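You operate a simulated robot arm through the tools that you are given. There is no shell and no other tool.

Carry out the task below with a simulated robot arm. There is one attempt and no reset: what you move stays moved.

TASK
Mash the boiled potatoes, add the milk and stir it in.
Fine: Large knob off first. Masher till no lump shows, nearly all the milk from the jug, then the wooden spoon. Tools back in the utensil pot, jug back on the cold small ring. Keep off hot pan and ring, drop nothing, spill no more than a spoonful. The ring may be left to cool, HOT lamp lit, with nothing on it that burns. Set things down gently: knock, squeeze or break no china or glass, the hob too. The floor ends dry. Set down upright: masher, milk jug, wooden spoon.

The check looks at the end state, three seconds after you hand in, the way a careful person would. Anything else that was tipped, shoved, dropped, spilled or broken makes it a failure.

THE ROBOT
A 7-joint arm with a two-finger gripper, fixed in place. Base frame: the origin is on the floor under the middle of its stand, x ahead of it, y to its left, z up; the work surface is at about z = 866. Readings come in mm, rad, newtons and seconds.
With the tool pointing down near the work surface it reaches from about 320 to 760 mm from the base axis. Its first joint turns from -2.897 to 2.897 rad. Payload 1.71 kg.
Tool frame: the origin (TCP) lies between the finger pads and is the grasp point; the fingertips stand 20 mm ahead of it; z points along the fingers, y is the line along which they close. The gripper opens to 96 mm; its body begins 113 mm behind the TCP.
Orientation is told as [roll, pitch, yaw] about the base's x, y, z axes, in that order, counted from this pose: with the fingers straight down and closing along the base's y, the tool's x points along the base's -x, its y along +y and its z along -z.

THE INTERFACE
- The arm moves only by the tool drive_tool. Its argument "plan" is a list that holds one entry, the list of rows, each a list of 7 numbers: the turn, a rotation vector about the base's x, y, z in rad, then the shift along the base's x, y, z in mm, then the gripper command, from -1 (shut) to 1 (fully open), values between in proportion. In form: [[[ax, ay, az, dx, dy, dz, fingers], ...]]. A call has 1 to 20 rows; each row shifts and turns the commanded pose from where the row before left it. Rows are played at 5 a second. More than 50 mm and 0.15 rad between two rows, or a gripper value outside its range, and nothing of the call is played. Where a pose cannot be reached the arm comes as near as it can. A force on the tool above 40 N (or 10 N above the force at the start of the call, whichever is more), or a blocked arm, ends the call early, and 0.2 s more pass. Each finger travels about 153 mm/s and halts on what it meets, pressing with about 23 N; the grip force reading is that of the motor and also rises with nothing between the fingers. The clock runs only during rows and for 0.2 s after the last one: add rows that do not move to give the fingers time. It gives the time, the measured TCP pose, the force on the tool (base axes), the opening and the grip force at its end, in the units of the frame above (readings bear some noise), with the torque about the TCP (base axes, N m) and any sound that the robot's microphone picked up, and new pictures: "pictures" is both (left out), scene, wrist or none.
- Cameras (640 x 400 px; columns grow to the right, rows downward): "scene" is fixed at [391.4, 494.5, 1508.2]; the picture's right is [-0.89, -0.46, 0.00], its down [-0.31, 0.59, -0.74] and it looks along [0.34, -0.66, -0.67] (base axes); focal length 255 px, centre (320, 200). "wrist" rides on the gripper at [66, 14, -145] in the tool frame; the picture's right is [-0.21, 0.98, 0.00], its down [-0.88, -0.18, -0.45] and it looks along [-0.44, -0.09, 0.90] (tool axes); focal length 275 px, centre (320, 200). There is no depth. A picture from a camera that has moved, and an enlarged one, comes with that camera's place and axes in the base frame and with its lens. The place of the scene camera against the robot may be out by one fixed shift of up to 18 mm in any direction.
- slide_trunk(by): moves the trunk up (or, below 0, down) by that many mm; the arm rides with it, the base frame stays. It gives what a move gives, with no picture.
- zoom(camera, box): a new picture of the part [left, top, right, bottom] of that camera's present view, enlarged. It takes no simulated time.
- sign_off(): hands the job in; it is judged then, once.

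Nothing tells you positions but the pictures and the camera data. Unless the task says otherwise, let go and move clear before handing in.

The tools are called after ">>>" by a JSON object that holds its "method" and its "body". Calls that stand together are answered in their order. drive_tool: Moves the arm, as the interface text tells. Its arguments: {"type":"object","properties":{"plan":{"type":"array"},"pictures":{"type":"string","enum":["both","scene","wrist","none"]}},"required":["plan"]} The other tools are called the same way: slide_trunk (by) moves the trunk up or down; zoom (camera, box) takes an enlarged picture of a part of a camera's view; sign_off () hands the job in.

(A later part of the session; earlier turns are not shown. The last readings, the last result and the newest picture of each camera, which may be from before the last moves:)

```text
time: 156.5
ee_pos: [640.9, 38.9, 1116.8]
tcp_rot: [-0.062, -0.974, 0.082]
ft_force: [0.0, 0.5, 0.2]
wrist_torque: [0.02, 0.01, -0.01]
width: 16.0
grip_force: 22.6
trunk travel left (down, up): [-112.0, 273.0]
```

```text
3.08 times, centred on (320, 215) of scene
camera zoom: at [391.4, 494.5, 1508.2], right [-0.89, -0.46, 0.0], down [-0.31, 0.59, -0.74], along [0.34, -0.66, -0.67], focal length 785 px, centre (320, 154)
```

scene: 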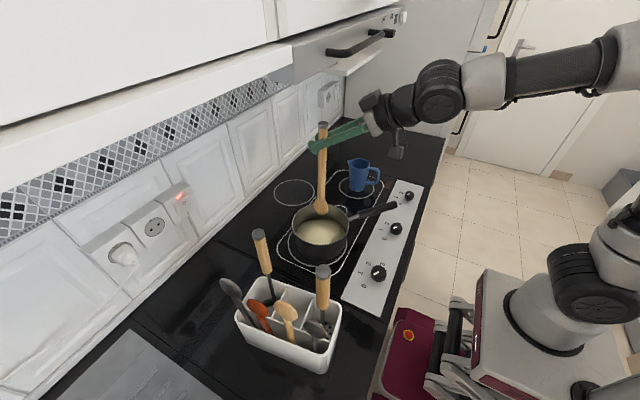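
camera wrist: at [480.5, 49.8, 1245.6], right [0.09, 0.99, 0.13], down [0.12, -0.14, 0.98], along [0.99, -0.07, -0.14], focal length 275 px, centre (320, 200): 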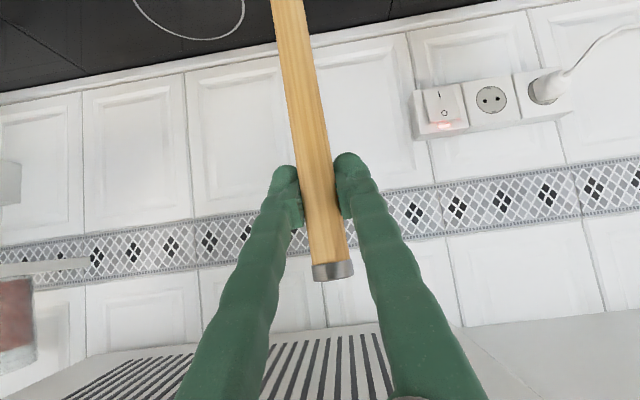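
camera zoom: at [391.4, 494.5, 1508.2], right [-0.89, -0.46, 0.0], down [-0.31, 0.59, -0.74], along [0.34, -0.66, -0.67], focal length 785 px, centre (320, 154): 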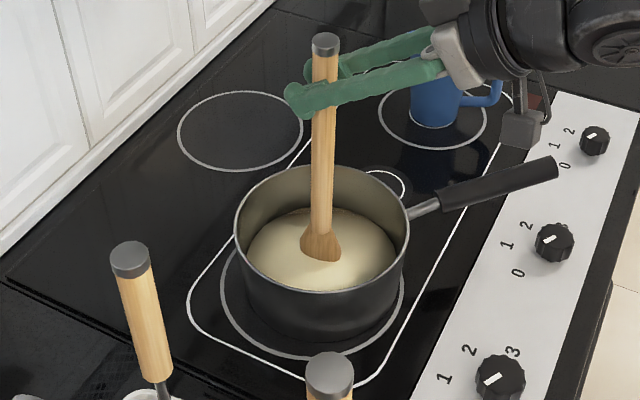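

The spoon head is dipped in, about 8 mm above the pan floor. I start stirring in circles of 35 mm radius about the pan centre.

>>> {"method": "drive_tool", "body": {"plan": [[[0, 0, 0, 16, 1, 0, -1], [0, 0, 0, 16, 1, 0, -1], [0, 0, 0, -8.2, 22.5, 0, -1], [0, 0, 0, -20.7, 12, 0, -1], [0, 0, 0, -23.6, -4.2, 0, -1], [0, 0, 0, -15.4, -18.3, 0, -1], [0, 0, 0, 0, -24, 0, -1], [0, 0, 0, 15.4, -18.3, 0, -1], [0, 0, 0, 23.6, -4.2, 0, -1], [0, 0, 0, 20.7, 12, 0, -1], [0, 0, 0, 8.2, 22.5, 0, -1], [0, 0, 0, -8.2, 22.5, 0, -1], [0, 0, 0, -20.7, 12, 0, -1], [0, 0, 0, -23.6, -4.2, 0, -1], [0, 0, 0, -15.4, -18.3, 0, -1], [0, 0, 0, 0, -24, 0, -1], [0, 0, 0, 15.4, -18.3, 0, -1], [0, 0, 0, 23.6, -4.2, 0, -1], [0, 0, 0, 20.7, 12, 0, -1], [0, 0, 0, 8.2, 22.5, 0, -1]]], "pictures": "none"}}

>>> {"method": "zoom", "body": {"camera": "scene", "box": [270, 150, 370, 280]}}

```text
time: 157.8
ee_pos: [610.2, 68.3, 1122.0]
tcp_rot: [-0.049, -0.987, 0.077]
ft_force: [-0.3, -0.3, -0.2]
wrist_torque: [0.02, -0.03, 0.08]
width: 15.7
grip_force: 23.2
trunk travel left (down, up): [-112.0, 273.0]
stopped in row 6: the arm was blocked; the commanded pose is now the measured one
```

```text
3.08 times, centred on (320, 215) of scene
camera zoom: at [391.4, 494.5, 1508.2], right [-0.89, -0.46, 0.0], down [-0.31, 0.59, -0.74], along [0.34, -0.66, -0.67], focal length 785 px, centre (320, 154)
```

zoom: 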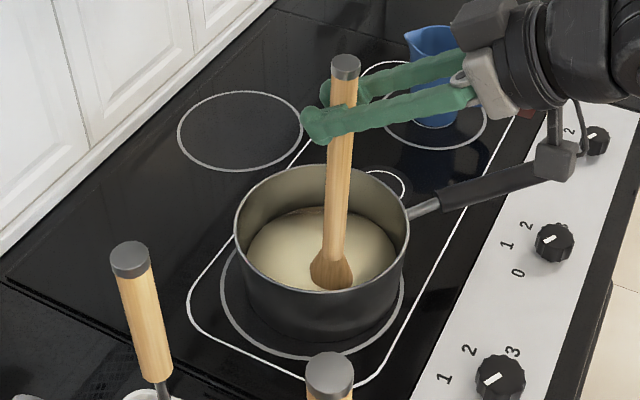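

The arm hit the same hand-forearm alignment limit at the near side of the circle. I'll lean the spoon's top 0.15 rad away from the robot about its tip, which relaxes the wrist, and check.

>>> {"method": "drive_tool", "body": {"plan": [[[0, 0.04, 0, 10, -3, -1, -1], [0, 0.05, 0, 13, -6, -1, -1], [0, 0.06, 0, 15, -8, -1, -1], [0, 0, 0, 0, 0, 0, -1]]], "pictures": "none"}}

>>> {"method": "zoom", "body": {"camera": "scene", "box": [270, 150, 370, 280]}}

```text
time: 158.1
ee_pos: [605.9, 64.1, 1128.6]
tcp_rot: [-0.04, -0.98, 0.078]
ft_force: [0.2, -0.8, -0.4]
wrist_torque: [0.02, 0.03, 0.08]
width: 15.9
grip_force: 23.1
trunk travel left (down, up): [-112.0, 273.0]
stopped in row 1: the arm was blocked; the commanded pose is now the measured one
```

```text
3.08 times, centred on (320, 215) of scene
camera zoom: at [391.4, 494.5, 1508.2], right [-0.89, -0.46, 0.0], down [-0.31, 0.59, -0.74], along [0.34, -0.66, -0.67], focal length 785 px, centre (320, 154)
```

zoom: 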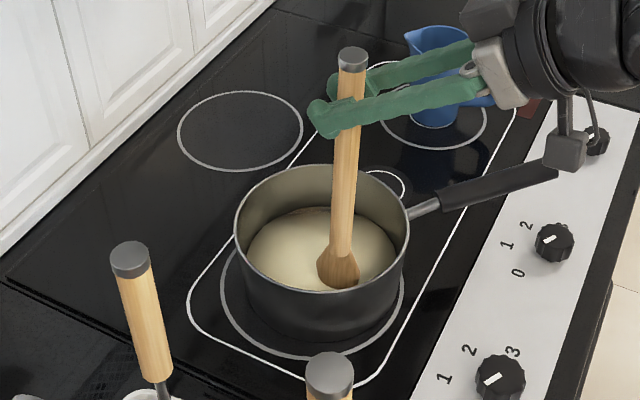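

>>> {"method": "zoom", "body": {"camera": "scene", "box": [620, 0, 640, 400]}}

>>> {"method": "zoom", "body": {"camera": "scene", "box": [500, 0, 520, 400]}}

```text
1.00 times, centred on (630, 200) of scene (not enlarged: the box is as wide or as high as the picture)
camera zoom: at [391.4, 494.5, 1508.2], right [-0.89, -0.46, 0.0], down [-0.31, 0.59, -0.74], along [0.34, -0.66, -0.67], focal length 255 px, centre (10, 200)
```

zoom: 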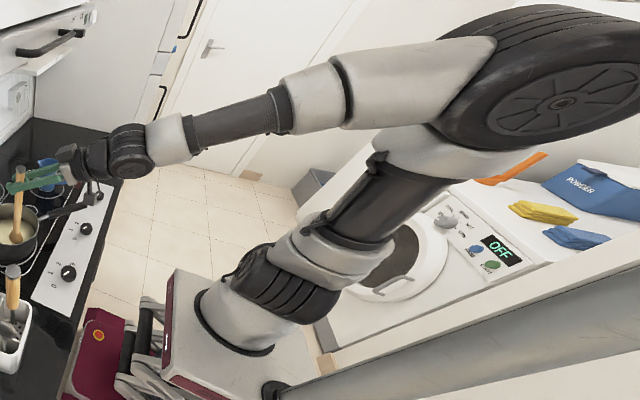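

```text
1.00 times, centred on (510, 200) of scene (not enlarged: the box is as wide or as high as the picture)
camera zoom: at [391.4, 494.5, 1508.2], right [-0.89, -0.46, 0.0], down [-0.31, 0.59, -0.74], along [0.34, -0.66, -0.67], focal length 255 px, centre (130, 200)
```

zoom: 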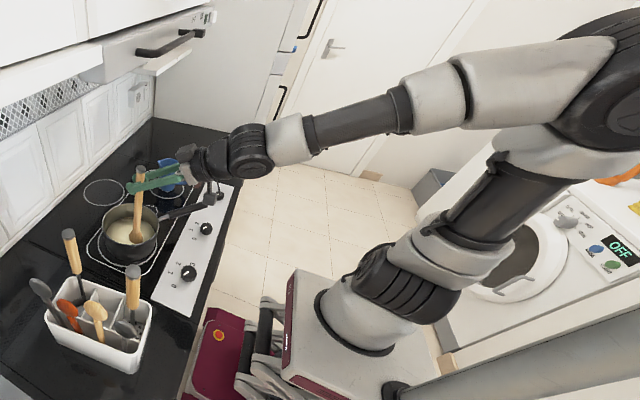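

The arm is simply folded to a limit, with nothing touching it. I'll try a still row, as that let it recover last time.

>>> {"method": "drive_tool", "body": {"plan": [[[0, 0, 0, 0, 0, 0, -1]]], "pictures": "none"}}

```text
time: 158.5
ee_pos: [599.2, 64.8, 1132.2]
tcp_rot: [-0.038, -0.99, 0.081]
ft_force: [-0.9, 0.5, 0.6]
wrist_torque: [0.05, 0.03, 0.08]
width: 15.6
grip_force: 22.8
trunk travel left (down, up): [-112.0, 273.0]
stopped in row 1: the arm was blocked; the commanded pose is now the measured one
```

It keeps drifting up and back. I'll follow that direction mostly upward, lifting the spoon out of the mash to regain freedom.

>>> {"method": "drive_tool", "body": {"plan": [[[0, -0.01, 0, -3, -1, 15, -1], [0, -0.01, 0, -2, -1, 18, -1], [0, 0, 0, 0, -1, 18, -1], [0, 0, 0, 0, 0, 0, -1]]], "pictures": "none"}}

>>> {"method": "zoom", "body": {"camera": "scene", "box": [270, 130, 370, 280]}}

```text
time: 158.8
ee_pos: [596.2, 64.6, 1141.7]
tcp_rot: [-0.036, -1.011, 0.084]
ft_force: [0.5, -0.6, -0.4]
wrist_torque: [0.01, 0.01, 0.05]
width: 15.9
grip_force: 23.0
trunk travel left (down, up): [-112.0, 273.0]
stopped in row 1: the arm was blocked; the commanded pose is now the measured one
```

```text
2.67 times, centred on (320, 205) of scene
camera zoom: at [391.4, 494.5, 1508.2], right [-0.89, -0.46, 0.0], down [-0.31, 0.59, -0.74], along [0.34, -0.66, -0.67], focal length 680 px, centre (320, 187)
```

zoom: 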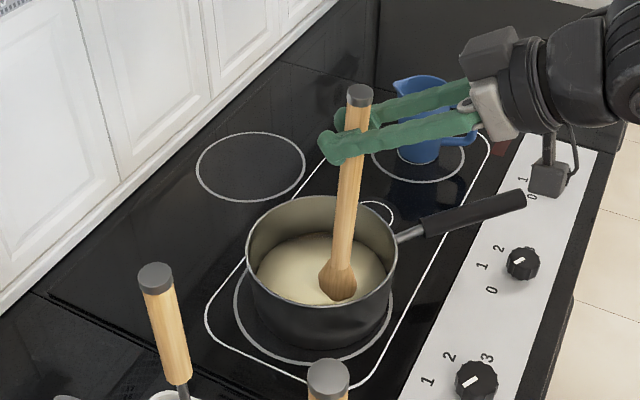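

>>> {"method": "drive_tool", "body": {"plan": [[[0, -0.02, 0, -4, 0, 18, -1], [0, -0.02, 0, -3, 0, 20, -1], [0, 0, 0, 0, 0, 15, -1], [0, 0, 0, 0, 0, 0, -1]]], "pictures": "none"}}

>>> {"method": "zoom", "body": {"camera": "scene", "box": [270, 130, 370, 280]}}

```text
time: 159.1
ee_pos: [588.4, 67.2, 1153.8]
tcp_rot: [-0.043, -1.039, 0.087]
ft_force: [-0.3, 0.7, 0.1]
wrist_torque: [0.01, 0.01, 0.0]
width: 15.8
grip_force: 22.9
trunk travel left (down, up): [-112.0, 273.0]
stopped in row 1: the arm was blocked; the commanded pose is now the measured one
```

```text
2.67 times, centred on (320, 205) of scene
camera zoom: at [391.4, 494.5, 1508.2], right [-0.89, -0.46, 0.0], down [-0.31, 0.59, -0.74], along [0.34, -0.66, -0.67], focal length 680 px, centre (320, 187)
```

zoom: 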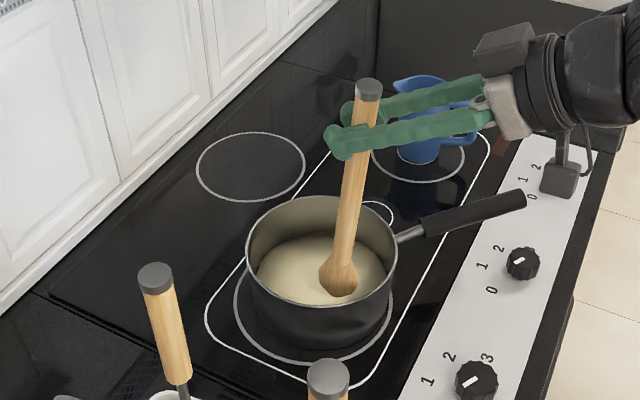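

>>> {"method": "drive_tool", "body": {"plan": [[[0, -0.03, 0, -8, 0, 16, -1], [0, -0.02, 0, -6, 0, 18, -1], [0, 0, 0, 0, 0, 15, -1], [0, 0, 0, 0, 0, 0, -1]]], "pictures": "none"}}

>>> {"method": "zoom", "body": {"camera": "scene", "box": [270, 130, 370, 280]}}

```text
time: 159.4
ee_pos: [573.0, 71.2, 1163.3]
tcp_rot: [-0.019, -1.065, 0.062]
ft_force: [-1.3, 0.1, 0.3]
wrist_torque: [-0.02, -0.04, -0.01]
width: 15.8
grip_force: 23.1
trunk travel left (down, up): [-112.0, 273.0]
stopped in row 1: the arm was blocked; the commanded pose is now the measured one
```

```text
2.67 times, centred on (320, 205) of scene
camera zoom: at [391.4, 494.5, 1508.2], right [-0.89, -0.46, 0.0], down [-0.31, 0.59, -0.74], along [0.34, -0.66, -0.67], focal length 680 px, centre (320, 187)
```

zoom: 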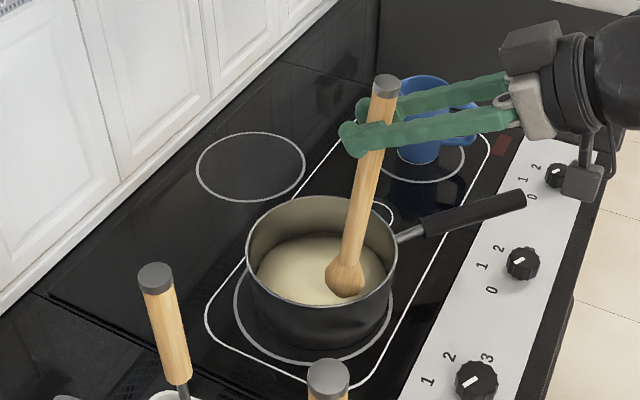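

>>> {"method": "drive_tool", "body": {"plan": [[[0, 0, 0, 0, 0, 8, -1], [0, 0, 0, 0, 0, 12, -1], [0, 0, 0, 0, 0, 0, -1]]], "pictures": "none"}}

>>> {"method": "zoom", "body": {"camera": "scene", "box": [270, 130, 370, 280]}}

```text
time: 160.2
ee_pos: [576.0, 72.2, 1184.9]
tcp_rot: [-0.037, -1.068, 0.077]
ft_force: [-0.7, -0.2, 0.0]
wrist_torque: [0.01, 0.0, 0.02]
width: 15.8
grip_force: 23.3
trunk travel left (down, up): [-112.0, 273.0]
```

```text
2.67 times, centred on (320, 205) of scene
camera zoom: at [391.4, 494.5, 1508.2], right [-0.89, -0.46, 0.0], down [-0.31, 0.59, -0.74], along [0.34, -0.66, -0.67], focal length 680 px, centre (320, 187)
```

zoom: 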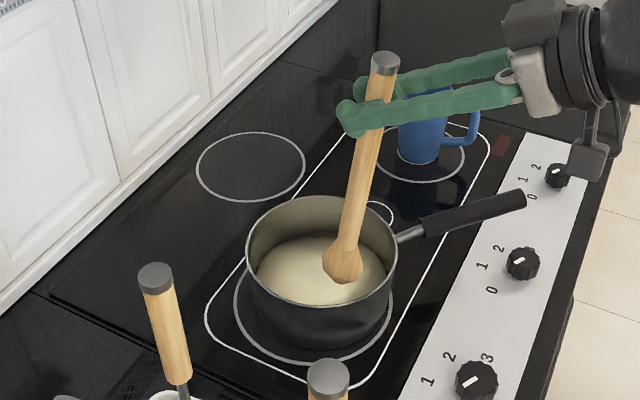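

It recovered and moves freely again. I raise the spoon clear of the pan and then lower the trunk so the wrist has more room for stirring.

>>> {"method": "drive_tool", "body": {"plan": [[[0, 0.02, 0, 2, -2, 15, -1], [0, 0.02, 0, 2, -4, 20, -1], [0, 0.02, 0, 2, -5, 20, -1], [0, 0.02, 0, 2, -5, 20, -1], [0, 0, 0, 0, -5, 20, -1], [0, 0, 0, 0, 0, 15, -1], [0, 0, 0, 0, 0, 0, -1]]], "pictures": "scene"}}

```text
time: 162.1
ee_pos: [584.2, 16.3, 1275.3]
tcp_rot: [0.194, -0.929, -0.111]
ft_force: [0.1, -0.8, -0.7]
wrist_torque: [0.04, -0.01, 0.08]
width: 15.6
grip_force: 22.8
trunk travel left (down, up): [-112.0, 273.0]
stopped in row 7: the arm was blocked; the commanded pose is now the measured one
```

scene: 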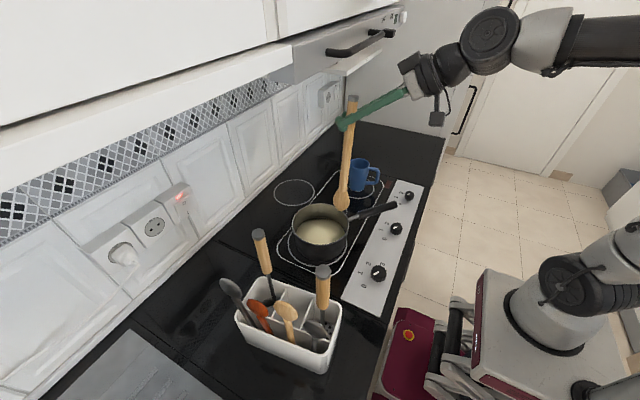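

>>> {"method": "zoom", "body": {"camera": "scene", "box": [600, 0, 620, 400]}}

>>> {"method": "zoom", "body": {"camera": "scene", "box": [620, 0, 640, 20]}}

```text
1.00 times, centred on (610, 200) of scene (not enlarged: the box is as wide or as high as the picture)
camera zoom: at [391.4, 494.5, 1508.2], right [-0.89, -0.46, 0.0], down [-0.31, 0.59, -0.74], along [0.34, -0.66, -0.67], focal length 255 px, centre (30, 200)
```

zoom: 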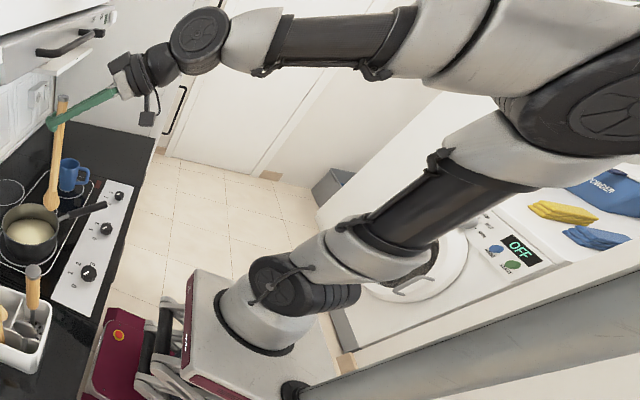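

```text
16.00 times, centred on (630, 10) of scene
camera zoom: at [391.4, 494.5, 1508.2], right [-0.89, -0.46, 0.0], down [-0.31, 0.59, -0.74], along [0.34, -0.66, -0.67], focal length 4082 px, centre (-4640, 3240)
```

zoom: 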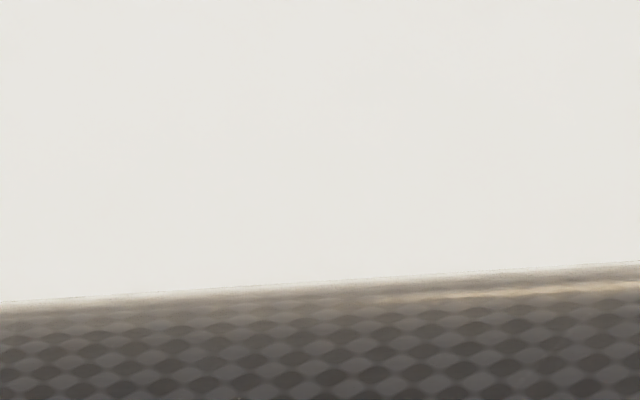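

The elbow is near the rear mast when the arm folds back this far. I'll move forward and reduce the tilt, which carries the wrist and elbow away from it.

>>> {"method": "drive_tool", "body": {"plan": [[[0, 0.03, 0, 10, 2, 0, -1], [0, 0.05, 0, 12, 3, 0, -1], [0, 0.05, 0, 12, 3, 0, -1], [0, 0, 0, 0, 0, 0, -1]]], "pictures": "scene"}}

```text
time: 162.7
ee_pos: [590.9, 30.1, 1303.8]
tcp_rot: [0.136, -0.911, -0.064]
ft_force: [-0.7, 1.0, 0.0]
wrist_torque: [0.02, -0.04, 0.02]
width: 15.6
grip_force: 23.3
out of reach, approached as far as the arm can: row 3
trunk travel left (down, up): [-112.0, 273.0]
stopped in row 3: the arm was blocked; the commanded pose is now the measured one
```

scene: 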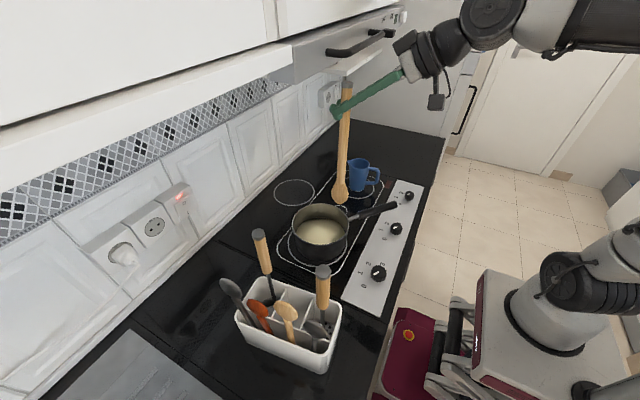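

The arm is in an awkward elbow posture here. I'll see whether raising the trunk a little relieves it.

>>> {"method": "slide_trunk", "body": {"by": 40}}

```text
time: 163.0
ee_pos: [582.8, 8.7, 1307.7]
tcp_rot: [0.231, -0.902, -0.145]
ft_force: [-0.6, -1.6, 0.0]
wrist_torque: [0.13, -0.03, 0.09]
width: 15.8
grip_force: 22.6
trunk travel left (down, up): [-115.0, 270.0]
stopped: the arm was blocked; the commanded pose is now the measured one
```

>>> {"method": "zoom", "body": {"camera": "scene", "box": [638, 100, 640, 400]}}

>>> {"method": "zoom", "body": {"camera": "scene", "box": [0, 0, 640, 2]}}

```text
1.33 times, centred on (639, 250) of scene
camera zoom: at [391.4, 494.5, 1508.2], right [-0.89, -0.46, 0.0], down [-0.31, 0.59, -0.74], along [0.34, -0.66, -0.67], focal length 340 px, centre (-105, 133)
```

zoom: 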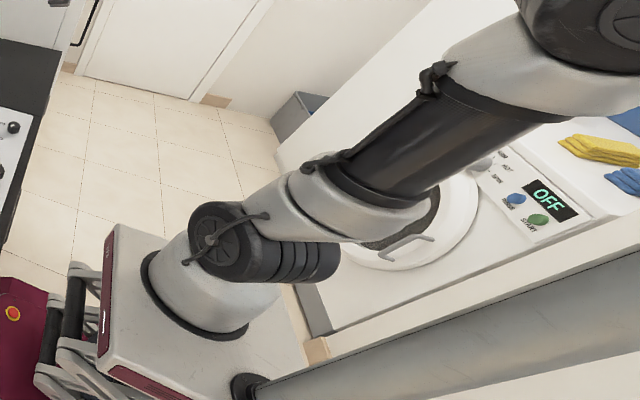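

```text
1.00 times, centred on (320, 1) of scene (not enlarged: the box is as wide or as high as the picture)
camera zoom: at [391.4, 494.5, 1508.2], right [-0.89, -0.46, 0.0], down [-0.31, 0.59, -0.74], along [0.34, -0.66, -0.67], focal length 255 px, centre (320, 399)
```

zoom: 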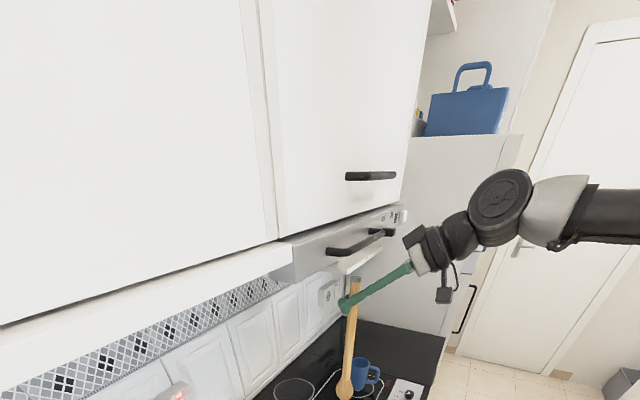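

I now understand the limit: when the forearm slopes more steeply than the hand, the wrist joint runs out, so I should use less tilt and a lower trunk. I let the arm settle with a still row first.

>>> {"method": "drive_tool", "body": {"plan": [[[0, 0, 0, 0, 0, 0, -1]]], "pictures": "none"}}

```text
time: 163.4
ee_pos: [584.0, 16.5, 1304.5]
tcp_rot: [0.223, -0.897, -0.135]
ft_force: [0.7, 0.6, -0.6]
wrist_torque: [0.0, 0.0, 0.01]
width: 15.6
grip_force: 23.0
trunk travel left (down, up): [-115.0, 270.0]
```

The arm has settled. The spoon's tip is about at (566, 57, 1074), so lowering the trunk by 95 mm keeps it above the rim and moves the hand away from the hood bar.

>>> {"method": "slide_trunk", "body": {"by": -90}}

```text
time: 164.7
ee_pos: [584.5, 16.9, 1215.2]
tcp_rot: [0.218, -0.897, -0.13]
ft_force: [-0.5, 0.0, 0.3]
wrist_torque: [0.01, 0.04, -0.02]
width: 15.9
grip_force: 22.8
trunk travel left (down, up): [-25.0, 360.0]
```

>>> {"method": "drive_tool", "body": {"plan": [[[-0.06, 0.015, 0.002, 12, 4, 0, -1], [-0.064, 0.016, 0.002, 16, 5, 0, -1], [-0.063, 0.016, 0.002, 18, 6, 0, -1], [0, 0, 0, 18, 6, 0, -1], [0, 0, 0, 18, 5, 0, -1], [0, 0, 0, 0, 0, 0, -1]]], "pictures": "both"}}

>>> {"method": "zoom", "body": {"camera": "scene", "box": [270, 130, 370, 280]}}

```text
time: 165.2
ee_pos: [590.7, 22.4, 1237.9]
tcp_rot: [0.062, -0.919, -0.005]
ft_force: [-0.5, -2.1, 0.8]
wrist_torque: [0.14, -0.04, 0.18]
width: 15.8
grip_force: 23.2
trunk travel left (down, up): [-25.0, 360.0]
stopped in row 2: the arm was blocked; the commanded pose is now the measured one
camera wrist: at [435.3, 28.0, 1273.8], right [0.08, 0.98, 0.2], down [0.19, -0.21, 0.96], along [0.98, -0.04, -0.2], focal length 275 px, centre (320, 200)
```

scene: 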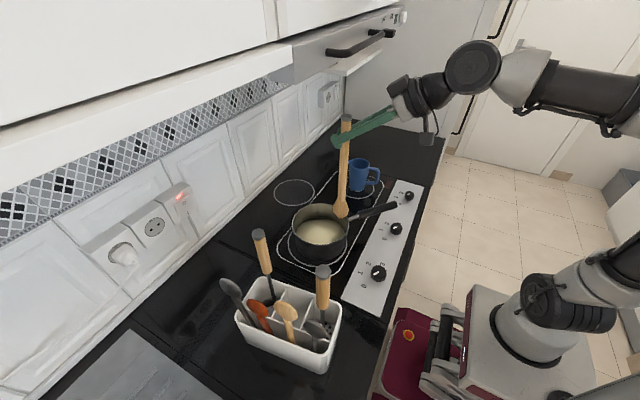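
wrist: 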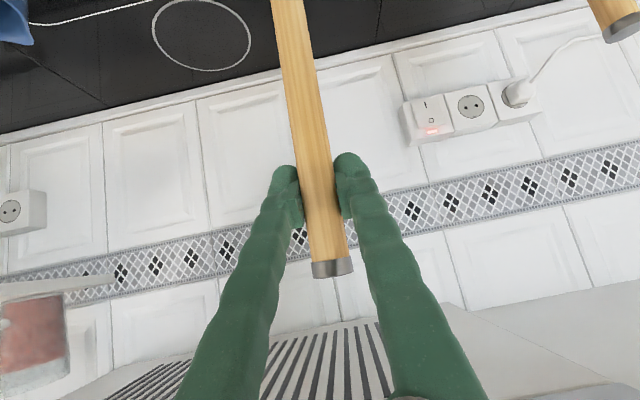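

```text
2.67 times, centred on (320, 205) of scene
camera zoom: at [391.4, 494.5, 1508.2], right [-0.89, -0.46, 0.0], down [-0.31, 0.59, -0.74], along [0.34, -0.66, -0.67], focal length 680 px, centre (320, 187)
```

zoom: 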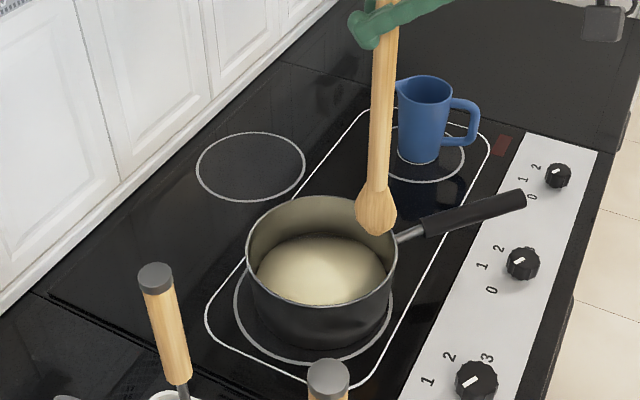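

>>> {"method": "drive_tool", "body": {"plan": [[[0, 0, 0, 0, 0, 0, -1]]], "pictures": "none"}}

```text
time: 165.5
ee_pos: [582.2, 2.1, 1238.1]
tcp_rot: [0.153, -0.917, -0.089]
ft_force: [-0.2, -0.8, 0.0]
wrist_torque: [0.08, -0.03, 0.17]
width: 15.8
grip_force: 23.5
trunk travel left (down, up): [-25.0, 360.0]
stopped in row 1: the arm was blocked; the commanded pose is now the measured one
```

>>> {"method": "zoom", "body": {"camera": "scene", "box": [600, 0, 620, 400]}}

>>> {"method": "zoom", "body": {"camera": "scene", "box": [638, 0, 640, 400]}}

```text
1.00 times, centred on (610, 200) of scene (not enlarged: the box is as wide or as high as the picture)
camera zoom: at [391.4, 494.5, 1508.2], right [-0.89, -0.46, 0.0], down [-0.31, 0.59, -0.74], along [0.34, -0.66, -0.67], focal length 255 px, centre (30, 200)
```

zoom: 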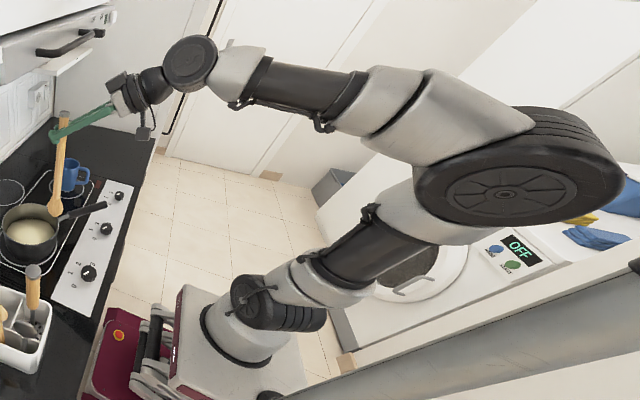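

```text
1.00 times, centred on (639, 200) of scene (not enlarged: the box is as wide or as high as the picture)
camera zoom: at [391.4, 494.5, 1508.2], right [-0.89, -0.46, 0.0], down [-0.31, 0.59, -0.74], along [0.34, -0.66, -0.67], focal length 255 px, centre (1, 200)
```

zoom: 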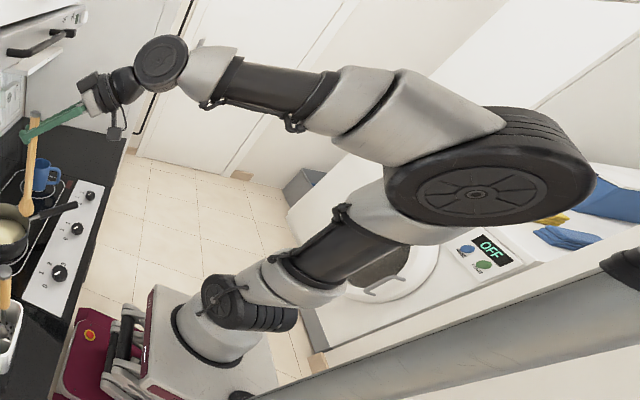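

The elbow has swung sideways but touches nothing. I'll stop fighting the roll, keep the present orientation, and move forward in small steps to open the arm up.

>>> {"method": "drive_tool", "body": {"plan": [[[0, 0, 0, 3, 0, 0, -1], [0, 0, 0, 5, 0, 0, -1], [0, 0, 0, 6, 0, 0, -1], [0, 0, 0, 6, 0, 0, -1], [0, 0, 0, 0, 0, 0, -1]]], "pictures": "none"}}

```text
time: 166.0
ee_pos: [576.2, -10.2, 1240.5]
tcp_rot: [0.231, -0.911, -0.152]
ft_force: [-0.5, -1.5, -0.1]
wrist_torque: [0.05, 0.01, 0.11]
width: 15.8
grip_force: 22.6
trunk travel left (down, up): [-25.0, 360.0]
stopped in row 2: the arm was blocked; the commanded pose is now the measured one
```

>>> {"method": "drive_tool", "body": {"plan": [[[0, 0, 0, 0, 0, 0, -1]]], "pictures": "none"}}

```text
time: 166.4
ee_pos: [578.0, -4.8, 1237.6]
tcp_rot: [0.223, -0.907, -0.143]
ft_force: [0.7, 1.3, -0.2]
wrist_torque: [-0.05, -0.01, -0.02]
width: 15.5
grip_force: 23.1
trunk travel left (down, up): [-25.0, 360.0]
```

Settled again. I try a pure pitch reduction in tiny steps.

>>> {"method": "drive_tool", "body": {"plan": [[[0, 0.015, 0, 0, 0, 0, -1], [0, 0.02, 0, 0, 0, 0, -1], [0, 0.02, 0, 0, 0, 0, -1], [0, 0.02, 0, 0, 0, 0, -1], [0, 0, 0, 0, 0, 0, -1]]], "pictures": "none"}}

```text
time: 167.2
ee_pos: [561.8, -21.0, 1252.6]
tcp_rot: [0.265, -0.882, -0.18]
ft_force: [0.7, -1.2, -0.4]
wrist_torque: [0.06, -0.02, 0.09]
width: 15.8
grip_force: 22.7
trunk travel left (down, up): [-25.0, 360.0]
stopped in row 3: the arm was blocked; the commanded pose is now the measured one
```

I now see it: with the hand this close in, the elbow sits back against the rear mast. Moving well forward brings the elbow off it, so I command a firmer forward-and-down move with less tilt.

>>> {"method": "drive_tool", "body": {"plan": [[[0, 0, 0, 25, 2, -8, -1], [0, 0, 0, 28, 3, -8, -1], [0, 0, 0, 25, 5, -8, -1], [0, 0, 0, 0, 0, 0, -1]]], "pictures": "none"}}

```text
time: 167.7
ee_pos: [583.9, 32.7, 1258.6]
tcp_rot: [0.175, -0.911, -0.057]
ft_force: [-1.3, 0.9, -0.8]
wrist_torque: [-0.13, -0.05, -0.17]
width: 15.9
grip_force: 22.9
trunk travel left (down, up): [-25.0, 360.0]
stopped in row 2: the arm was blocked; the commanded pose is now the measured one
```

>>> {"method": "drive_tool", "body": {"plan": [[[0, 0, 0, 20, 0, -10, -1], [0, 0, 0, 25, 0, -12, -1], [0, 0, 0, 20, 0, -8, -1], [0, 0, 0, 0, 0, 0, -1]]], "pictures": "scene"}}

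>>> {"method": "zoom", "body": {"camera": "scene", "box": [638, 0, 640, 400]}}

```text
time: 168.1
ee_pos: [583.1, 31.9, 1263.9]
tcp_rot: [0.178, -0.924, -0.062]
ft_force: [-0.2, 1.6, 0.9]
wrist_torque: [-0.1, 0.0, -0.16]
width: 15.6
grip_force: 23.3
trunk travel left (down, up): [-25.0, 360.0]
stopped in row 1: the arm was blocked; the commanded pose is now the measured one
```

scene: 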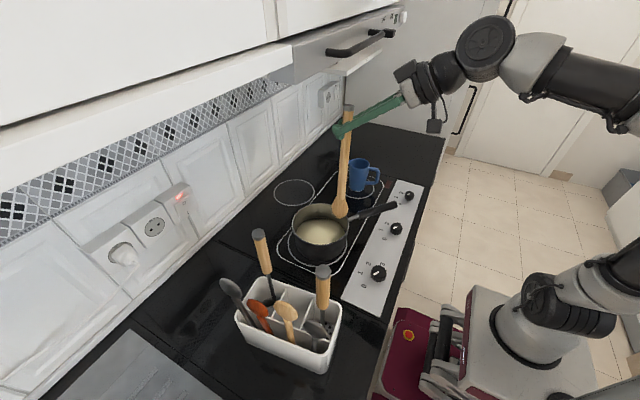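

```text
1.00 times, centred on (639, 200) of scene (not enlarged: the box is as wide or as high as the picture)
camera zoom: at [391.4, 494.5, 1508.2], right [-0.89, -0.46, 0.0], down [-0.31, 0.59, -0.74], along [0.34, -0.66, -0.67], focal length 255 px, centre (1, 200)
```

zoom: 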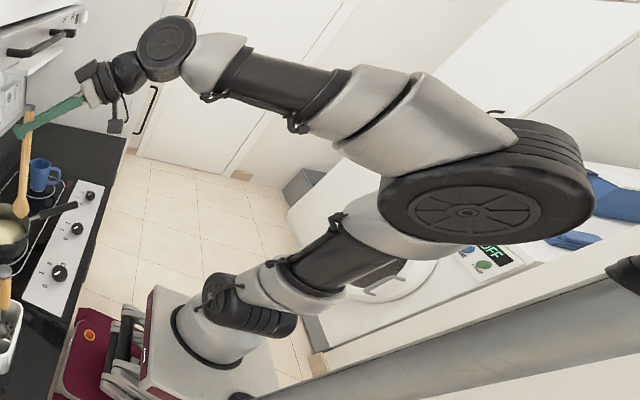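

>>> {"method": "drive_tool", "body": {"plan": [[[0, 0, 0, 0, 0, 0, -1]]], "pictures": "none"}}

```text
time: 168.4
ee_pos: [569.5, -2.6, 1274.4]
tcp_rot: [0.255, -0.933, -0.155]
ft_force: [-0.6, -0.6, -0.1]
wrist_torque: [0.02, -0.03, 0.04]
width: 15.7
grip_force: 23.0
trunk travel left (down, up): [-25.0, 360.0]
stopped in row 1: the arm was blocked; the commanded pose is now the measured one
```

>>> {"method": "drive_tool", "body": {"plan": [[[0, 0, 0, 0, 0, 0, -1]]], "pictures": "none"}}

```text
time: 168.7
ee_pos: [556.1, -30.5, 1281.1]
tcp_rot: [0.342, -0.937, -0.244]
ft_force: [-0.3, -1.7, -1.3]
wrist_torque: [0.07, -0.05, 0.08]
width: 15.9
grip_force: 23.2
trunk travel left (down, up): [-25.0, 360.0]
stopped in row 1: the arm was blocked; the commanded pose is now the measured one
```

The close-in, centre-line region is the problem, while out toward the pot side the arm was comfortable. I'll move in +y toward that region to let it unwind.

>>> {"method": "drive_tool", "body": {"plan": [[[0, 0, 0, 5, 25, 0, -1], [0, 0, 0, 5, 30, 0, -1], [0, 0, 0, 5, 30, 0, -1], [0, 0, 0, 0, 30, 0, -1], [0, 0, 0, 0, 30, 0, -1], [0, 0, 0, 0, 0, 0, -1]]], "pictures": "none"}}

```text
time: 169.8
ee_pos: [565.9, 12.5, 1292.0]
tcp_rot: [0.597, -0.867, -0.468]
ft_force: [-1.1, -1.0, -0.5]
wrist_torque: [0.08, -0.05, 0.12]
width: 15.6
grip_force: 22.6
trunk travel left (down, up): [-25.0, 360.0]
stopped in row 5: the arm was blocked; the commanded pose is now the measured one
```

>>> {"method": "zoom", "body": {"camera": "scene", "box": [560, 0, 580, 400]}}

>>> {"method": "zoom", "body": {"camera": "scene", "box": [638, 0, 640, 200]}}

```text
1.00 times, centred on (570, 200) of scene (not enlarged: the box is as wide or as high as the picture)
camera zoom: at [391.4, 494.5, 1508.2], right [-0.89, -0.46, 0.0], down [-0.31, 0.59, -0.74], along [0.34, -0.66, -0.67], focal length 255 px, centre (70, 200)
```

zoom: 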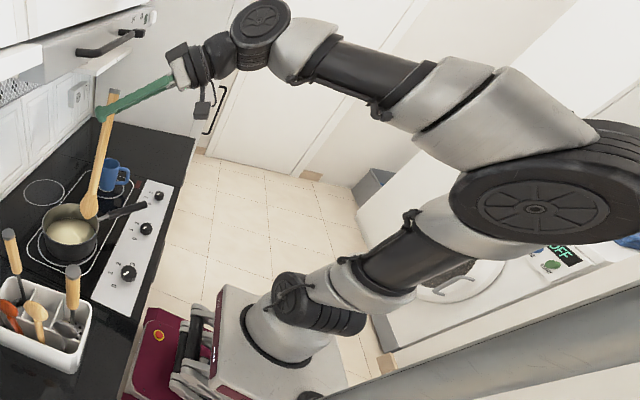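

```text
2.00 times, centred on (639, 100) of scene
camera zoom: at [391.4, 494.5, 1508.2], right [-0.89, -0.46, 0.0], down [-0.31, 0.59, -0.74], along [0.34, -0.66, -0.67], focal length 510 px, centre (-318, 400)
```

zoom: 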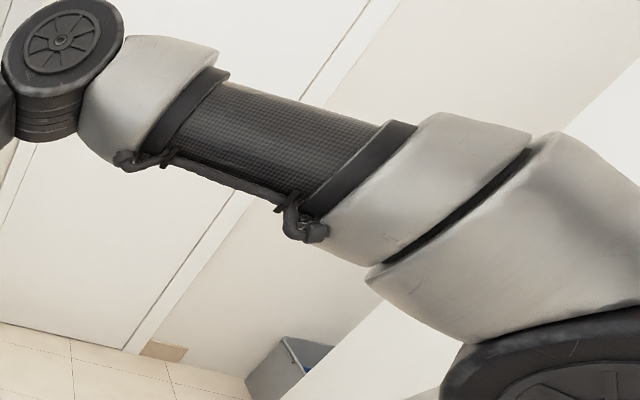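

>>> {"method": "drive_tool", "body": {"plan": [[[0, 0, 0, 0, 0, 0, -1]]], "pictures": "none"}}

```text
time: 170.3
ee_pos: [553.0, -12.4, 1297.0]
tcp_rot: [0.673, -0.844, -0.539]
ft_force: [-0.3, -1.1, 0.5]
wrist_torque: [0.06, -0.01, 0.14]
width: 15.8
grip_force: 22.6
trunk travel left (down, up): [-25.0, 360.0]
stopped in row 1: the arm was blocked; the commanded pose is now the measured one
```

>>> {"method": "drive_tool", "body": {"plan": [[[0, 0, 0, 0, 0, 0, -1]]], "pictures": "none"}}

>>> {"method": "drive_tool", "body": {"plan": [[[0, 0, 0, 0, 0, 0, -1]]], "pictures": "none"}}

```text
time: 170.9
ee_pos: [538.3, -33.2, 1297.7]
tcp_rot: [0.74, -0.82, -0.597]
ft_force: [-0.5, -0.4, -0.4]
wrist_torque: [0.06, -0.02, 0.11]
width: 15.8
grip_force: 22.6
trunk travel left (down, up): [-25.0, 360.0]
stopped in row 1: the arm was blocked; the commanded pose is now the measured one
```

```text
time: 171.3
ee_pos: [541.1, -26.4, 1294.1]
tcp_rot: [0.735, -0.813, -0.586]
ft_force: [-0.7, -0.8, 0.0]
wrist_torque: [-0.07, 0.02, -0.08]
width: 16.0
grip_force: 22.5
trunk travel left (down, up): [-25.0, 360.0]
```

It settled. The geometry says a hand position on the -y side pushes the elbow into the mast, so I must go +y; I try that in small steps from this settled state.

>>> {"method": "drive_tool", "body": {"plan": [[[0, 0, 0, 1, 6, 0, -1], [0, 0, 0, 2, 10, 0, -1], [0, 0, 0, 2, 12, 0, -1], [0, 0, 0, 2, 12, 0, -1], [0, 0, 0, 2, 12, 0, -1], [0, 0, 0, 2, 12, 0, -1], [0, 0, 0, 0, 0, 0, -1]]], "pictures": "none"}}

```text
time: 173.1
ee_pos: [536.4, -16.8, 1305.4]
tcp_rot: [0.91, -0.736, -0.705]
ft_force: [-0.5, -1.1, 0.3]
wrist_torque: [0.04, -0.01, 0.14]
width: 16.0
grip_force: 22.8
trunk travel left (down, up): [-25.0, 360.0]
stopped in row 7: the arm was blocked; the commanded pose is now the measured one
```

>>> {"method": "zoom", "body": {"camera": "scene", "box": [600, 0, 620, 400]}}

>>> {"method": "zoom", "body": {"camera": "wrist", "box": [0, 0, 640, 400]}}

>>> {"method": "zoom", "body": {"camera": "scene", "box": [638, 200, 640, 400]}}

```text
1.00 times, centred on (610, 200) of scene (not enlarged: the box is as wide or as high as the picture)
camera zoom: at [391.4, 494.5, 1508.2], right [-0.89, -0.46, 0.0], down [-0.31, 0.59, -0.74], along [0.34, -0.66, -0.67], focal length 255 px, centre (30, 200)
```

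zoom: 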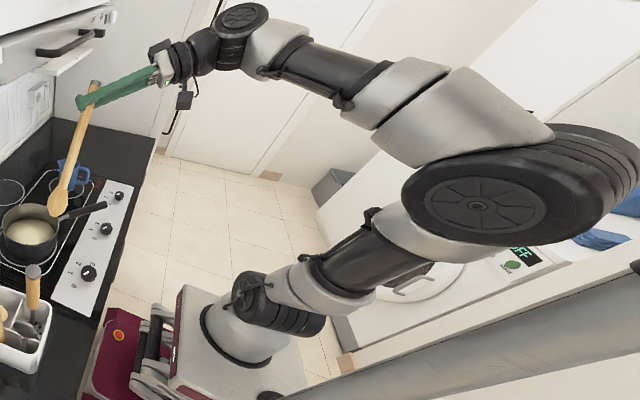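

```text
1.00 times, centred on (320, 200) of wrist (not enlarged: the box is as wide or as high as the picture)
camera zoom: at [379.8, -23.8, 1336.1], right [0.11, 0.69, 0.71], down [0.13, -0.72, 0.68], along [0.99, 0.02, -0.17], focal length 275 px, centre (320, 200)
```

zoom: 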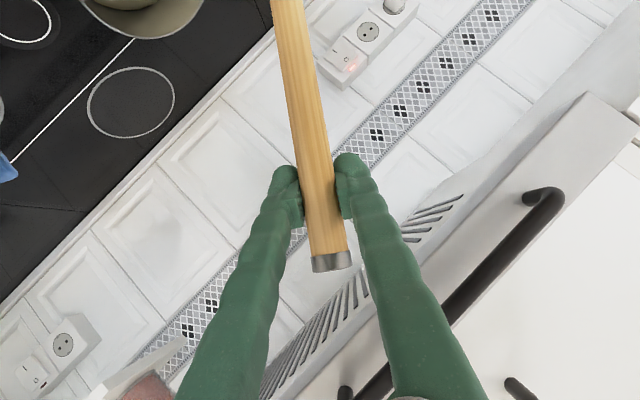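

```text
2.00 times, centred on (639, 300) of scene
camera zoom: at [391.4, 494.5, 1508.2], right [-0.89, -0.46, 0.0], down [-0.31, 0.59, -0.74], along [0.34, -0.66, -0.67], focal length 510 px, centre (-318, 0)
```

zoom: 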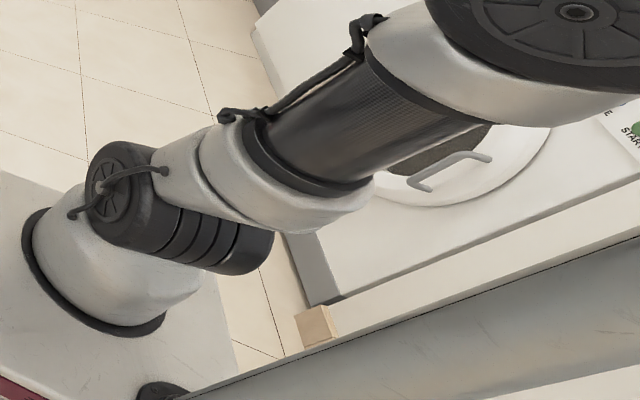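

I see the cause more precisely: the shoulder has turned so the elbow sits on the wrong side of the mast. Extending the arm outward along its current direction should bring the elbow forward, past the mast.

>>> {"method": "drive_tool", "body": {"plan": [[[0, 0, 0, 10, -6, -3, -1], [0, 0, 0, 16, -9, -5, -1], [0, 0, 0, 18, -9, -6, -1], [0, 0, 0, 18, -9, -6, -1], [0, 0, 0, 18, -9, -6, -1], [0, 0, 0, 0, 0, 0, -1]]], "pictures": "none"}}

```text
time: 174.0
ee_pos: [562.9, -9.4, 1308.6]
tcp_rot: [0.862, -0.8, -0.661]
ft_force: [0.0, 1.2, 0.5]
wrist_torque: [-0.11, 0.01, -0.16]
width: 15.6
grip_force: 23.6
trunk travel left (down, up): [-25.0, 360.0]
stopped in row 4: the arm was blocked; the commanded pose is now the measured one
```

>>> {"method": "drive_tool", "body": {"plan": [[[0, 0, 0, 12, -8, -5, -1], [0, 0, 0, 18, -12, -8, -1], [0, 0, 0, 18, -12, -8, -1], [0, 0, 0, 18, -10, -8, -1], [0, 0, 0, 0, 0, 0, -1]]], "pictures": "scene"}}

>>> {"method": "zoom", "body": {"camera": "scene", "box": [600, 0, 620, 400]}}

```text
time: 174.3
ee_pos: [550.2, -11.2, 1319.1]
tcp_rot: [0.88, -0.815, -0.668]
ft_force: [0.0, 0.4, 0.2]
wrist_torque: [-0.09, 0.0, -0.18]
width: 15.9
grip_force: 22.7
trunk travel left (down, up): [-25.0, 360.0]
stopped in row 1: the arm was blocked; the commanded pose is now the measured one
```

scene: 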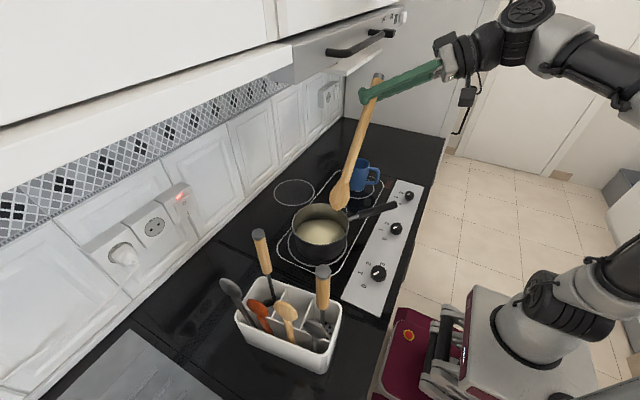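

```text
1.00 times, centred on (610, 200) of scene (not enlarged: the box is as wide or as high as the picture)
camera zoom: at [391.4, 494.5, 1508.2], right [-0.89, -0.46, 0.0], down [-0.31, 0.59, -0.74], along [0.34, -0.66, -0.67], focal length 255 px, centre (30, 200)
```

zoom: 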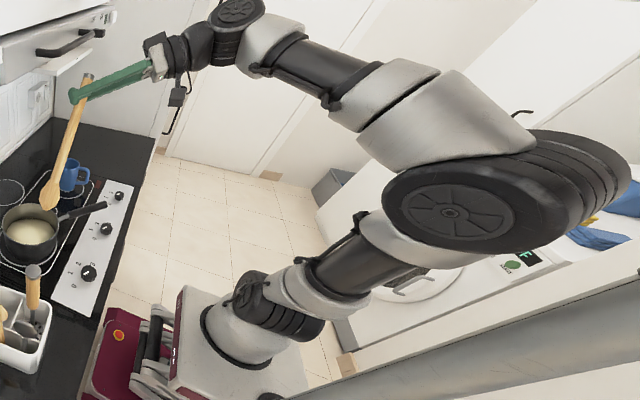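

>>> {"method": "drive_tool", "body": {"plan": [[[-0.02, 0.05, 0, 0, 0, -3, -1], [-0.03, 0.075, 0, 0, 0, -5, -1], [-0.03, 0.075, 0, 0, 0, -5, -1], [-0.03, 0.075, 0, 0, 0, -5, -1], [-0.03, 0.075, 0, 0, 0, -5, -1], [0, 0, 0, 0, 0, 0, -1]]], "pictures": "none"}}

```text
time: 174.9
ee_pos: [534.9, -14.1, 1322.7]
tcp_rot: [0.748, -0.764, -0.577]
ft_force: [-1.4, 0.7, 0.1]
wrist_torque: [-0.08, 0.0, -0.09]
width: 15.9
grip_force: 23.6
trunk travel left (down, up): [-25.0, 360.0]
stopped in row 3: the arm was blocked; the commanded pose is now the measured one
```

>>> {"method": "drive_tool", "body": {"plan": [[[-0.02, 0.06, 0, 2, 0, -3, -1], [-0.03, 0.08, 0, 3, 0, -5, -1], [-0.03, 0.08, 0, 3, 0, -5, -1], [-0.03, 0.08, 0, 3, 0, -5, -1], [-0.03, 0.08, 0, 3, 0, -5, -1], [0, 0, 0, 0, 0, 0, -1]]], "pictures": "none"}}

```text
time: 175.4
ee_pos: [519.0, -14.9, 1329.1]
tcp_rot: [0.676, -0.724, -0.525]
ft_force: [-0.4, 0.8, -1.6]
wrist_torque: [-0.09, 0.03, -0.09]
width: 16.0
grip_force: 23.1
trunk travel left (down, up): [-25.0, 360.0]
stopped in row 2: the arm was blocked; the commanded pose is now the measured one
```

The hand is now too high relative to the lowered shoulder, which forces the elbow far back. I'll settle it, then raise the trunk and bring the hand down relative to it.

>>> {"method": "drive_tool", "body": {"plan": [[[0, 0, 0, 0, 0, 0, -1]]], "pictures": "none"}}

>>> {"method": "drive_tool", "body": {"plan": [[[0, 0, 0, 0, 0, 0, -1]]], "pictures": "scene"}}

```text
time: 175.8
ee_pos: [523.1, -18.3, 1329.2]
tcp_rot: [0.677, -0.722, -0.531]
ft_force: [-0.2, 0.3, -0.1]
wrist_torque: [0.01, -0.03, 0.0]
width: 15.7
grip_force: 23.3
trunk travel left (down, up): [-25.0, 360.0]
```

```text
time: 176.2
ee_pos: [522.8, -18.2, 1328.1]
tcp_rot: [0.678, -0.722, -0.532]
ft_force: [-1.0, -0.2, 0.2]
wrist_torque: [0.0, 0.01, 0.01]
width: 15.9
grip_force: 22.8
trunk travel left (down, up): [-25.0, 360.0]
```

scene: 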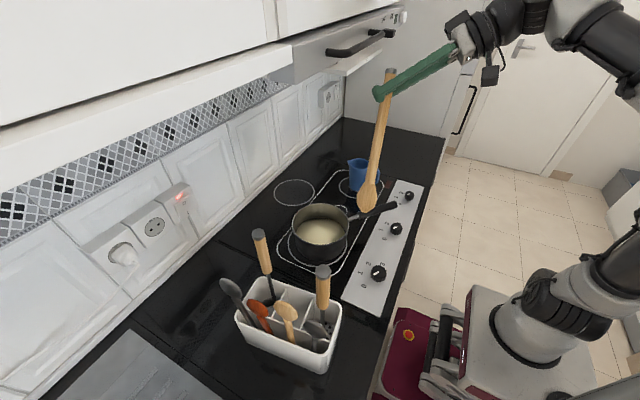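

>>> {"method": "drive_tool", "body": {"plan": [[[0, 0, 0, -2, 0, -4, -1], [0, 0, 0, -3, 0, -6, -1], [0, 0, 0, -3, 0, -8, -1], [0, 0, 0, -3, 0, -8, -1], [0, 0, 0, -3, 0, -8, -1], [0, 0, 0, 0, 0, 0, -1]]], "pictures": "none"}}

```text
time: 177.6
ee_pos: [508.4, -38.9, 1290.7]
tcp_rot: [0.736, -0.692, -0.575]
ft_force: [0.2, -0.8, -0.4]
wrist_torque: [-0.01, -0.01, -0.03]
width: 15.8
grip_force: 23.2
trunk travel left (down, up): [-25.0, 360.0]
```

Lowering works. I raise the trunk now, in this settled state.

>>> {"method": "slide_trunk", "body": {"by": 80}}

```text
time: 178.8
ee_pos: [507.4, -39.2, 1371.0]
tcp_rot: [0.747, -0.69, -0.579]
ft_force: [-0.1, 0.3, -0.8]
wrist_torque: [-0.01, 0.0, -0.04]
width: 15.9
grip_force: 22.8
trunk travel left (down, up): [-105.0, 280.0]
```

>>> {"method": "drive_tool", "body": {"plan": [[[0, 0, 0, 0, 0, -6, -1], [0, 0, 0, 0, 0, -10, -1], [0, 0, 0, 0, 0, -12, -1], [0, 0, 0, 0, 0, -12, -1], [0, 0, 0, 0, 0, -12, -1], [0, 0, 0, 0, 0, -12, -1], [0, 0, 0, 0, 0, -12, -1], [0, 0, 0, 0, 0, 0, -1]]], "pictures": "none"}}

```text
time: 180.8
ee_pos: [483.8, -75.5, 1304.1]
tcp_rot: [0.893, -0.647, -0.675]
ft_force: [-1.4, -2.0, -0.6]
wrist_torque: [0.03, -0.05, 0.14]
width: 15.9
grip_force: 22.9
trunk travel left (down, up): [-105.0, 280.0]
stopped in row 8: the arm was blocked; the commanded pose is now the measured one
```

W keeps drifting toward -y, so I'll go along with it: move toward the -y side, yawing the hand to point radially, where this arm posture becomes natural.

>>> {"method": "drive_tool", "body": {"plan": [[[0, 0, -0.04, -2, -10, -3, -1], [0, 0, -0.06, -3, -18, -5, -1], [0, 0, -0.06, -3, -20, -5, -1], [0, 0, -0.06, -3, -20, -5, -1], [0, 0, -0.06, -3, -20, -5, -1], [0, 0, -0.06, -3, -20, -5, -1], [0, 0, -0.06, -3, -20, -5, -1], [0, 0, 0, 0, 0, 0, -1]]], "pictures": "scene"}}

>>> {"method": "zoom", "body": {"camera": "scene", "box": [600, 0, 620, 400]}}

```text
time: 182.6
ee_pos: [466.0, -181.5, 1268.4]
tcp_rot: [0.834, -0.671, -1.038]
ft_force: [0.5, 0.4, -0.3]
wrist_torque: [-0.03, 0.0, 0.01]
width: 15.9
grip_force: 22.8
trunk travel left (down, up): [-105.0, 280.0]
```

scene: 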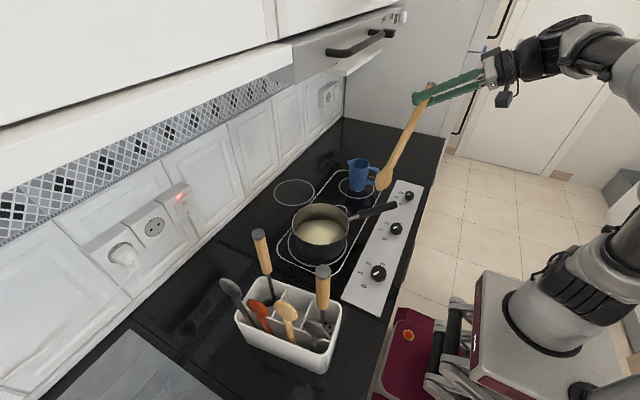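

```text
1.00 times, centred on (610, 200) of scene (not enlarged: the box is as wide or as high as the picture)
camera zoom: at [391.4, 494.5, 1508.2], right [-0.89, -0.46, 0.0], down [-0.31, 0.59, -0.74], along [0.34, -0.66, -0.67], focal length 255 px, centre (30, 200)
```

zoom: 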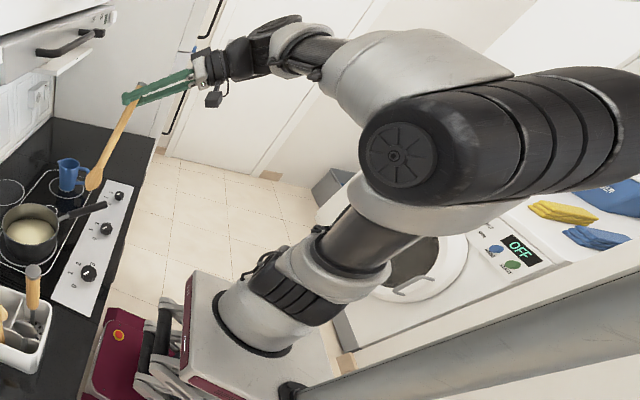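

That worked without any block. Now I extend outward while gradually straightening the spoon.

>>> {"method": "drive_tool", "body": {"plan": [[[-0.03, 0.01, 0, 6, -5, -3, -1], [-0.05, 0.013, 0, 10, -8, -5, -1], [-0.05, 0.013, 0, 12, -9, -6, -1], [-0.05, 0.013, 0, 12, -9, -6, -1], [-0.05, 0.013, 0, 12, -9, -6, -1], [-0.05, 0.013, 0, 12, -9, -6, -1], [0, 0, 0, 0, 0, 0, -1]]], "pictures": "none"}}

```text
time: 184.2
ee_pos: [532.3, -233.0, 1236.0]
tcp_rot: [0.52, -0.851, -0.817]
ft_force: [-0.8, -0.2, -0.1]
wrist_torque: [-0.01, 0.05, 0.01]
width: 15.8
grip_force: 23.3
trunk travel left (down, up): [-105.0, 280.0]
```

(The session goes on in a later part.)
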